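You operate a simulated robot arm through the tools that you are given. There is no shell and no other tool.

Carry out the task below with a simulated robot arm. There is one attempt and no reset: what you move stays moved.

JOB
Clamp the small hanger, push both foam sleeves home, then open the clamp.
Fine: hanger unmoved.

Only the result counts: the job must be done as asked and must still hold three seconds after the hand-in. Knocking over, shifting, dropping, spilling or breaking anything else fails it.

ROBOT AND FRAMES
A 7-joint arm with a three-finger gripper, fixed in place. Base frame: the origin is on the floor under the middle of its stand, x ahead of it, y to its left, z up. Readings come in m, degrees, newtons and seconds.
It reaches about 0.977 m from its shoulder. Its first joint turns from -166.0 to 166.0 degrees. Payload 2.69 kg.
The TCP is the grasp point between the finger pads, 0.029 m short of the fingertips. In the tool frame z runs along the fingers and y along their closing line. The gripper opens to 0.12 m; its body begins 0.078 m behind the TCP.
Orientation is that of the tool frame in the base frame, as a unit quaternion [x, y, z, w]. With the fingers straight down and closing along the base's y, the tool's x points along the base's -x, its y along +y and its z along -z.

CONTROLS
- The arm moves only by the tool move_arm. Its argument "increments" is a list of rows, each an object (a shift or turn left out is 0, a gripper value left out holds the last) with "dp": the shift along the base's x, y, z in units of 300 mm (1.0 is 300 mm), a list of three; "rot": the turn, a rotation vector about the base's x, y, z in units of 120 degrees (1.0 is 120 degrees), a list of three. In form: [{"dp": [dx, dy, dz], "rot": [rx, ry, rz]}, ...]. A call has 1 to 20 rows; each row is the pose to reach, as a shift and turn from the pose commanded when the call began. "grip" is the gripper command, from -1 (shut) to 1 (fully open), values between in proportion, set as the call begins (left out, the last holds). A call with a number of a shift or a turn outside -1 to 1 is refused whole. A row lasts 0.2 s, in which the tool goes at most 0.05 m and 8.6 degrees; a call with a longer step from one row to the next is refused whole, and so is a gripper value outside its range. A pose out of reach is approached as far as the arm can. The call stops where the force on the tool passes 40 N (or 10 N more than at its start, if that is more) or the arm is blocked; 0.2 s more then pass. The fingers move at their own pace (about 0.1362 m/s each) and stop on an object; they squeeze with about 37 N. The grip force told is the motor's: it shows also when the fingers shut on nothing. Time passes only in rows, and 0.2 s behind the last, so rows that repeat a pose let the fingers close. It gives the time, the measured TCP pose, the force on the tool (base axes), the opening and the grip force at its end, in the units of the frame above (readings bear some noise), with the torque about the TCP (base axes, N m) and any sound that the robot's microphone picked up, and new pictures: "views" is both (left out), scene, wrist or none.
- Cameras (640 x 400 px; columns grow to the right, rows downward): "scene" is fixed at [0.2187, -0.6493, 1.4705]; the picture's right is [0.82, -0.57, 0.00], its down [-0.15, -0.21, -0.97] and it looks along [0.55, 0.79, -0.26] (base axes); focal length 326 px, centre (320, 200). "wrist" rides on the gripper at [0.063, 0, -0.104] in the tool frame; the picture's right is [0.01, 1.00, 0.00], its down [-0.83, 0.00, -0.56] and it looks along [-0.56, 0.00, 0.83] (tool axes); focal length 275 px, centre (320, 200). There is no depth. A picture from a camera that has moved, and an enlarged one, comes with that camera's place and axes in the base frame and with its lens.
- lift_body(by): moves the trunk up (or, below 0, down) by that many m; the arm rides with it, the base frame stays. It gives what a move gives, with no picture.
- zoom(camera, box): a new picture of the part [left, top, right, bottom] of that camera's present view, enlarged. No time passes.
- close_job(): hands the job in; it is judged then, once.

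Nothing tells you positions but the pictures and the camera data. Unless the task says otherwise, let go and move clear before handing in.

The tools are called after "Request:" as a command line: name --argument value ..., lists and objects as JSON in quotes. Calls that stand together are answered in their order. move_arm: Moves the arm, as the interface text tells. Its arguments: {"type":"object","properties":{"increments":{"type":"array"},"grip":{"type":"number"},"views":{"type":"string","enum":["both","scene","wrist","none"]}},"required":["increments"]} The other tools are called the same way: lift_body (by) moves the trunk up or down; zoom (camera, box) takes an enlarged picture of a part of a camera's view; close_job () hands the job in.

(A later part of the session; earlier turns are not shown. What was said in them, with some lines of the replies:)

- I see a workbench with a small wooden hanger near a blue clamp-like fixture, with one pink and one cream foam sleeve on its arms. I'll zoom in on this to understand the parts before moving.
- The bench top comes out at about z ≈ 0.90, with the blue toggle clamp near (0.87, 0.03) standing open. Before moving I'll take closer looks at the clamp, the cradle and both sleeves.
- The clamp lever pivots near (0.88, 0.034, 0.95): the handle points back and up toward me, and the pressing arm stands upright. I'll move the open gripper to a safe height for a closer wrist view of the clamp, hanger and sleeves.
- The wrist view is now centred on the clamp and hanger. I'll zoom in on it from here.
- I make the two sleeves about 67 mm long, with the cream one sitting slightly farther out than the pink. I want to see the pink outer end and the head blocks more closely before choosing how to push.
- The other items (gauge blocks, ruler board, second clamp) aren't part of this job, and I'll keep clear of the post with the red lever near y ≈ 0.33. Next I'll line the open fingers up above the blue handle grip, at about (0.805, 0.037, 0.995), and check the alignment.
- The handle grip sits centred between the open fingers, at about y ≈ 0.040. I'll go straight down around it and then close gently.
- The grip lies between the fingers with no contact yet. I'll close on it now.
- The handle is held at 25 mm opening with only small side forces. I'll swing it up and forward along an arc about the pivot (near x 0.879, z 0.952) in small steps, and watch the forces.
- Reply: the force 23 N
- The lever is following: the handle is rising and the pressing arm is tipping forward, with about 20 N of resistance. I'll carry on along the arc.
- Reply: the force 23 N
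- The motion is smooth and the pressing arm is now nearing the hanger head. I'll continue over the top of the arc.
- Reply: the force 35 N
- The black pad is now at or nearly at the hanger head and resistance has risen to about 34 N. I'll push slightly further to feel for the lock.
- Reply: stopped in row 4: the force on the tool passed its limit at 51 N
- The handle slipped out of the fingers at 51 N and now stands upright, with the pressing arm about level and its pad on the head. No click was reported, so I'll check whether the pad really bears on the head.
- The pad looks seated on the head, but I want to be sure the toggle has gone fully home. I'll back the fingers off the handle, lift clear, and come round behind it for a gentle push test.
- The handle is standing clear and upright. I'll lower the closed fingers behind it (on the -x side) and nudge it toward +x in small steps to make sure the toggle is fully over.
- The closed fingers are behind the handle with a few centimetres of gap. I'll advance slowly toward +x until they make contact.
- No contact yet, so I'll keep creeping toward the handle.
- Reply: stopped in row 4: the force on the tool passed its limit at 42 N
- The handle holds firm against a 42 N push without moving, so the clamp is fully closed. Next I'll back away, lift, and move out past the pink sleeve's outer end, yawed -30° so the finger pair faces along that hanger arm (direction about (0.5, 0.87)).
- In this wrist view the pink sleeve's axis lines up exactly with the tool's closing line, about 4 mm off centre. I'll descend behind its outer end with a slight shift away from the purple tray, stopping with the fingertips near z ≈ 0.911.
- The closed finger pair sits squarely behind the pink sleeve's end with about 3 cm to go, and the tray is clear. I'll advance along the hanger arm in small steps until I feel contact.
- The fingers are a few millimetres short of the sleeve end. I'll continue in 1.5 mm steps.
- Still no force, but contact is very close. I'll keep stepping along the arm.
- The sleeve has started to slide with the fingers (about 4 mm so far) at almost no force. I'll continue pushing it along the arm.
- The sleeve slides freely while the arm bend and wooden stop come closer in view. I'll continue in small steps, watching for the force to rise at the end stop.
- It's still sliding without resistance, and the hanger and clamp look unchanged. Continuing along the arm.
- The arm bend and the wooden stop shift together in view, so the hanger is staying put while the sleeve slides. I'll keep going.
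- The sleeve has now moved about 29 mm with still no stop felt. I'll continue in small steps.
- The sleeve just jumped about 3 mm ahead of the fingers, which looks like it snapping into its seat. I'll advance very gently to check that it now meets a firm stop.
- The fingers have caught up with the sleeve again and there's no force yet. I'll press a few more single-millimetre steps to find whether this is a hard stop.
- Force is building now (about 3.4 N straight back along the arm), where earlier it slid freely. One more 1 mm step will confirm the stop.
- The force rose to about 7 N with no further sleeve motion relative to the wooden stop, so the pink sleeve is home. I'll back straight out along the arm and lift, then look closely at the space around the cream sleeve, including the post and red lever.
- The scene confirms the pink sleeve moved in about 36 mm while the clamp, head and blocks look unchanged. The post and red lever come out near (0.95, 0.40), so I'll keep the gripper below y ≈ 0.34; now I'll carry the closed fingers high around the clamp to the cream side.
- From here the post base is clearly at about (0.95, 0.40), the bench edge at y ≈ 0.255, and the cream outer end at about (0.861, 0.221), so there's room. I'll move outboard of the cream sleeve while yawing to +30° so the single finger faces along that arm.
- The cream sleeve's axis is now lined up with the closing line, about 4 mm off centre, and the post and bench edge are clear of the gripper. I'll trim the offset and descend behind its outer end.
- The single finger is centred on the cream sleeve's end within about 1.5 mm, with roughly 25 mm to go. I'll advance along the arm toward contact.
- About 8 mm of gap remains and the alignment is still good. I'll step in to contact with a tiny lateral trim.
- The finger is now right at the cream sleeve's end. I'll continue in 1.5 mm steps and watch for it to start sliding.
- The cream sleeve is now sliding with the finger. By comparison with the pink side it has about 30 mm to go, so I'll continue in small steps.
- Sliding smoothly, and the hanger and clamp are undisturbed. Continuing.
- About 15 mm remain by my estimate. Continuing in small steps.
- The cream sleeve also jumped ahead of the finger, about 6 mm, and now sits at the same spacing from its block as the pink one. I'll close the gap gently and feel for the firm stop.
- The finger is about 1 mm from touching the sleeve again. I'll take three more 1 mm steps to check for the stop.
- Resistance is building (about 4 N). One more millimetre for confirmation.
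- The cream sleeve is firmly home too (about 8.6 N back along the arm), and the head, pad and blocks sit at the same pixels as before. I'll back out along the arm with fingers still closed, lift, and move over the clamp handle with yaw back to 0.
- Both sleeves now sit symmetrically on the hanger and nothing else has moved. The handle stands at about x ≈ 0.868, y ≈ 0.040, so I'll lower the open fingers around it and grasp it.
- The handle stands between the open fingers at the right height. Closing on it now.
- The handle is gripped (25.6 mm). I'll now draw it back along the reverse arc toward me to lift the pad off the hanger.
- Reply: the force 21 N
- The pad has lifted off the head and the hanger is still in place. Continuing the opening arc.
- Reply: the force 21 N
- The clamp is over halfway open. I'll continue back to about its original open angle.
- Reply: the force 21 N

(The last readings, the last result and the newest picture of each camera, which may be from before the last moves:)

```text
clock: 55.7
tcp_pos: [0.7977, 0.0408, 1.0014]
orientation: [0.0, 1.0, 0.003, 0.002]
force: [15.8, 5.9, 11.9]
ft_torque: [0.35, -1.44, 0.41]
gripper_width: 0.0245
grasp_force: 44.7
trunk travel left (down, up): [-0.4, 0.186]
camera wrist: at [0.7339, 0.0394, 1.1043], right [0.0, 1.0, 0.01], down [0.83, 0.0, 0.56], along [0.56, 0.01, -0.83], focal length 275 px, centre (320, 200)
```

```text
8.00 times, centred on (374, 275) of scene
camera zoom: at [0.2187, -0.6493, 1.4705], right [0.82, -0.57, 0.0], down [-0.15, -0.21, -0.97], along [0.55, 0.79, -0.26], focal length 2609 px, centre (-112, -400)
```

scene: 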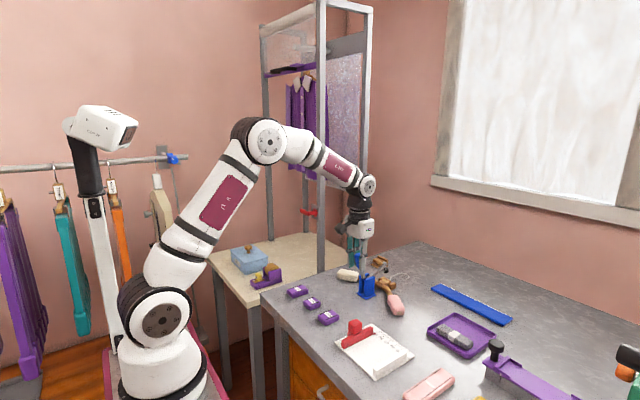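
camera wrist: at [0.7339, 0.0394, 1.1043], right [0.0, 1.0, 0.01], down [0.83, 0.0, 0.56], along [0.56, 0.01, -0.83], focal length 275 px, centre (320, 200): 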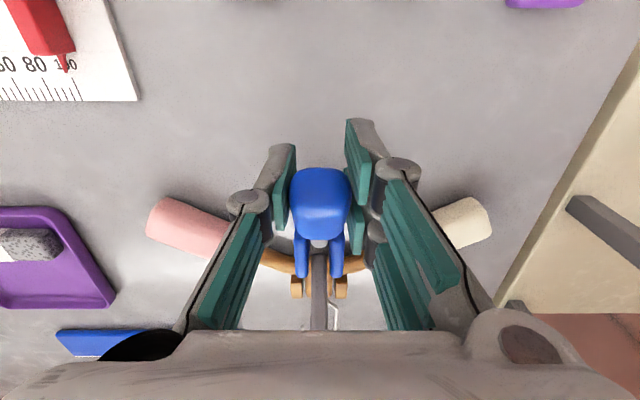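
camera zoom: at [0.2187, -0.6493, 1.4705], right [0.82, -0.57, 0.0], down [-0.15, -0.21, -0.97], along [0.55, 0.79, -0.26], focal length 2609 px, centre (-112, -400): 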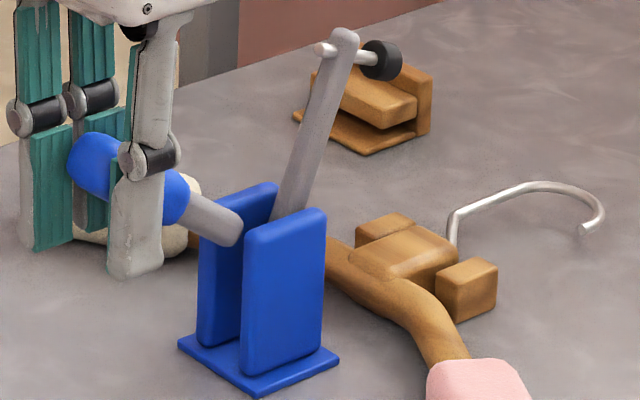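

Nearly back at the original open angle, about 8° short, and the hanger head and hook sit at the same pixels as at the start. I'll go slightly further to fully open.

Request:
move_arm --increments '[{"dp": [-0.007, 0, -0.0115]}, {"dp": [-0.0135, 0, -0.023]}, {"dp": [-0.019, 0, -0.0343]}]' --views "wrist"

Request:
zoom --camera "scene" --box '[350, 250, 398, 300]'

```text
clock: 56.5
tcp_pos: [0.7928, 0.0398, 0.9932]
orientation: [0.001, 1.0, 0.002, 0.005]
force: [15.4, 2.9, 28.6]
ft_torque: [0.22, -0.53, 0.34]
gripper_width: 0.0244
grasp_force: 44.5
trunk travel left (down, up): [-0.4, 0.186]
camera wrist: at [0.7286, 0.0394, 1.0957], right [0.0, 1.0, 0.01], down [0.83, 0.0, 0.56], along [0.56, 0.01, -0.83], focal length 275 px, centre (320, 200)
```

wrist: 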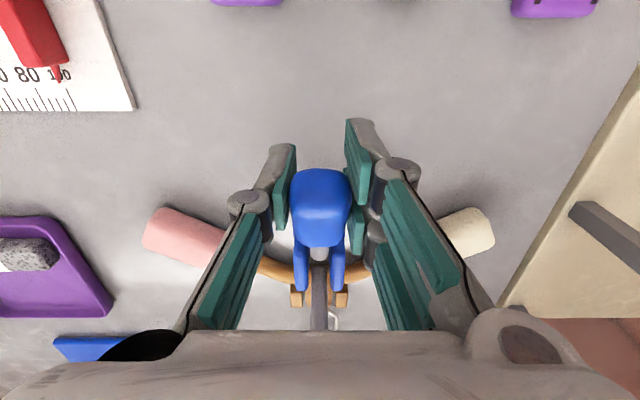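

```text
8.00 times, centred on (374, 275) of scene
camera zoom: at [0.2187, -0.6493, 1.4705], right [0.82, -0.57, 0.0], down [-0.15, -0.21, -0.97], along [0.55, 0.79, -0.26], focal length 2609 px, centre (-112, -400)
```

zoom: 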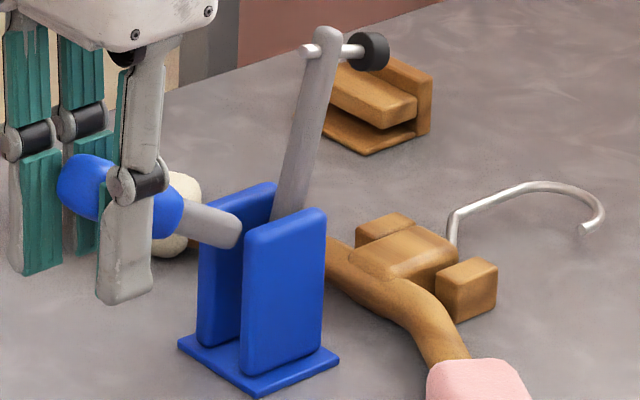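

The lever is back exactly at its original open position, and the force rise shows it's on its open stop. I'll relax the downward load a little, then release the handle.

Request:
move_arm --increments '[{"dp": [0.005, 0, 0.01]}, {"dp": [0.005, 0, 0.01]}]' --views "none"

Request:
move_arm --increments '[{"dp": [0, 0, 0]}, {"dp": [0, 0, 0]}, {"dp": [0, 0, 0]}, {"dp": [0, 0, 0]}]' --grip 1

Request:
zoom --camera "scene" --box '[340, 240, 430, 330]'

```text
clock: 57.1
tcp_pos: [0.7937, 0.0412, 0.9922]
orientation: [0.0, 1.0, 0.003, 0.0]
force: [12.8, 5.3, 11.0]
ft_torque: [0.32, -0.96, 0.37]
gripper_width: 0.0242
grasp_force: 45.6
trunk travel left (down, up): [-0.4, 0.186]
```

```text
clock: 58.1
tcp_pos: [0.7923, 0.0404, 0.9924]
orientation: [0.001, 1.0, 0.003, 0.002]
force: [-0.5, -0.2, -0.2]
ft_torque: [-0.03, -0.01, -0.03]
gripper_width: 0.1201
grasp_force: 0.1
trunk travel left (down, up): [-0.4, 0.186]
camera wrist: at [0.7291, 0.0389, 1.0966], right [0.0, 1.0, 0.01], down [0.83, 0.0, 0.56], along [0.56, 0.01, -0.83], focal length 275 px, centre (320, 200)
```

scene: 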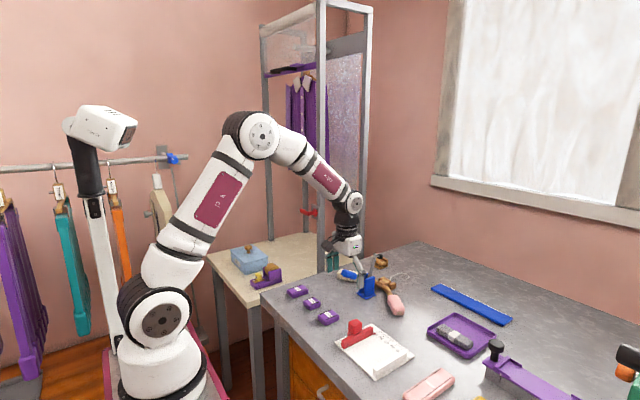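
wrist: 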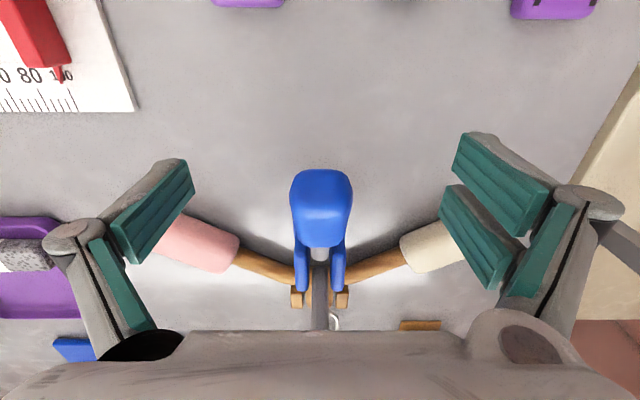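

```text
4.44 times, centred on (385, 285) of scene
camera zoom: at [0.2187, -0.6493, 1.4705], right [0.82, -0.57, 0.0], down [-0.15, -0.21, -0.97], along [0.55, 0.79, -0.26], focal length 1450 px, centre (31, -178)
```

zoom: 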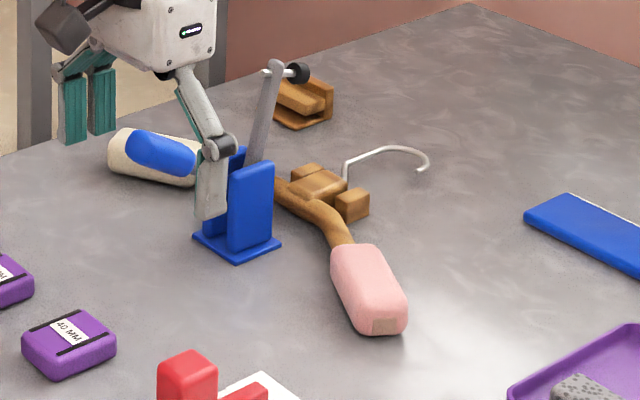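

The handle stays in the open position after release and no contact remains. I'll lift straight up and move back clear.

Request:
move_arm --increments '[{"dp": [0, 0, 0.12]}, {"dp": [0, 0, 0.26]}, {"dp": [0, 0, 0.4]}, {"dp": [-0.06, 0, 0.53]}, {"dp": [-0.2, 0, 0.6]}, {"dp": [-0.34, 0, 0.62]}, {"dp": [-0.48, 0, 0.64]}, {"dp": [-0.48, 0, 0.64]}, {"dp": [-0.48, 0, 0.64]}]' --grip 1

Request:
zoom --camera "scene" --box '[350, 250, 398, 300]'

Request:
zoom --camera "wrist" --box '[200, 160, 440, 320]'

Request:
zoom --camera "scene" --box '[310, 240, 430, 330]'

```text
clock: 60.1
tcp_pos: [0.6471, 0.041, 1.1864]
orientation: [0.001, 1.0, 0.003, 0.001]
force: [0.8, 1.1, -0.5]
ft_torque: [-0.04, -0.02, 0.01]
gripper_width: 0.12
grasp_force: 0.0
trunk travel left (down, up): [-0.4, 0.186]
camera wrist: at [0.5846, 0.039, 1.2889], right [0.0, 1.0, 0.01], down [0.83, 0.0, 0.56], along [0.56, 0.01, -0.83], focal length 275 px, centre (320, 200)
```

scene: 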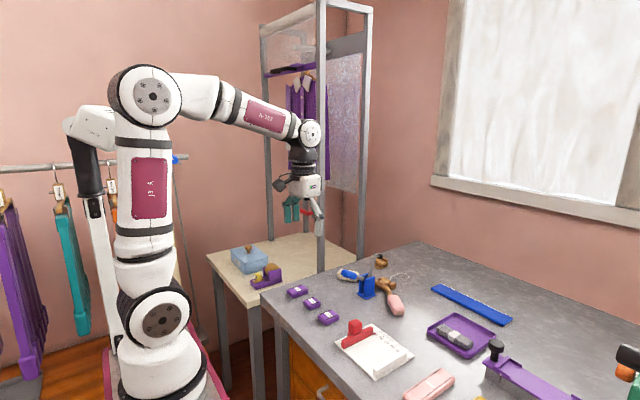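
wrist: 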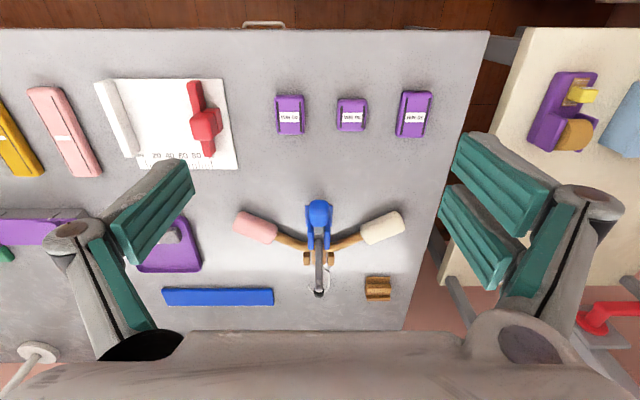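

```text
8.00 times, centred on (374, 275) of scene
camera zoom: at [0.2187, -0.6493, 1.4705], right [0.82, -0.57, 0.0], down [-0.15, -0.21, -0.97], along [0.55, 0.79, -0.26], focal length 2609 px, centre (-112, -400)
```

zoom: 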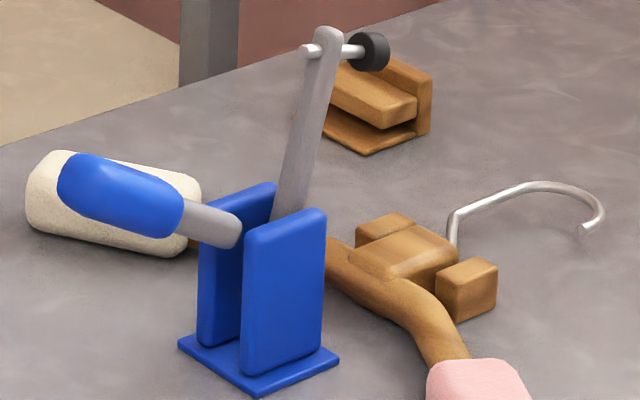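

```text
2.50 times, centred on (320, 240) of wrist
camera zoom: at [0.5846, 0.039, 1.2889], right [0.0, 1.0, 0.01], down [0.83, 0.0, 0.56], along [0.56, 0.01, -0.83], focal length 688 px, centre (320, 100)
```

zoom: 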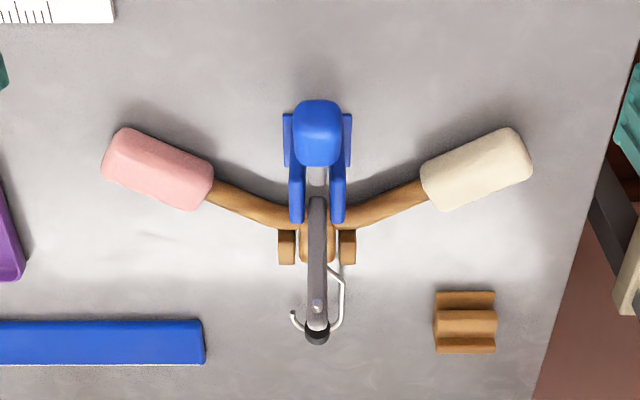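

```text
4.44 times, centred on (370, 285) of scene
camera zoom: at [0.2187, -0.6493, 1.4705], right [0.82, -0.57, 0.0], down [-0.15, -0.21, -0.97], along [0.55, 0.79, -0.26], focal length 1450 px, centre (98, -178)
```

zoom: 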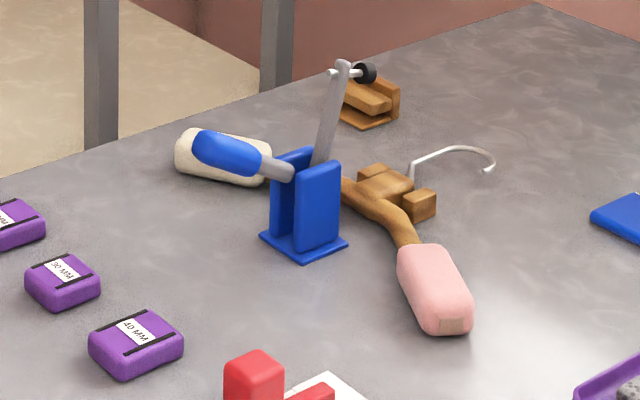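

The clamp is open in its original position, and both sleeves sit symmetrically and fully seated. The hanger head and hook are at the same pixels as at the start, nothing else has moved, and the arm is clear, so I'll hand the job in.

Request:
close_job

```text
The job is handed in.
```

I clamped the hanger, pushed both foam sleeves home and opened the clamp again, then handed the job in. I haven't seen the judged result.

- **Clamp:** I swung the handle over until the pad sat on the hanger head. Near the end of that stroke the handle slipped out of the fingers at 51 N. A follow-up push of 42 N didn't move it, so I took the clamp as fully closed. No click was reported.
- **Sleeves:** I pushed each one inward along its arm. Near the end each jumped ahead of the fingers by a few millimetres, then met a firm stop at about 7–9 N. They ended up the same distance from the centre on both sides.
- **Opening:** I drew the handle back to its stop. In the final picture the clamp arm is where it was at the start.
- **Hanger and surroundings:** The hanger head and hook are at the same spots in the pictures as before I started. Nothing else on the bench appears to have shifted. The arm is clear, with the gripper open.
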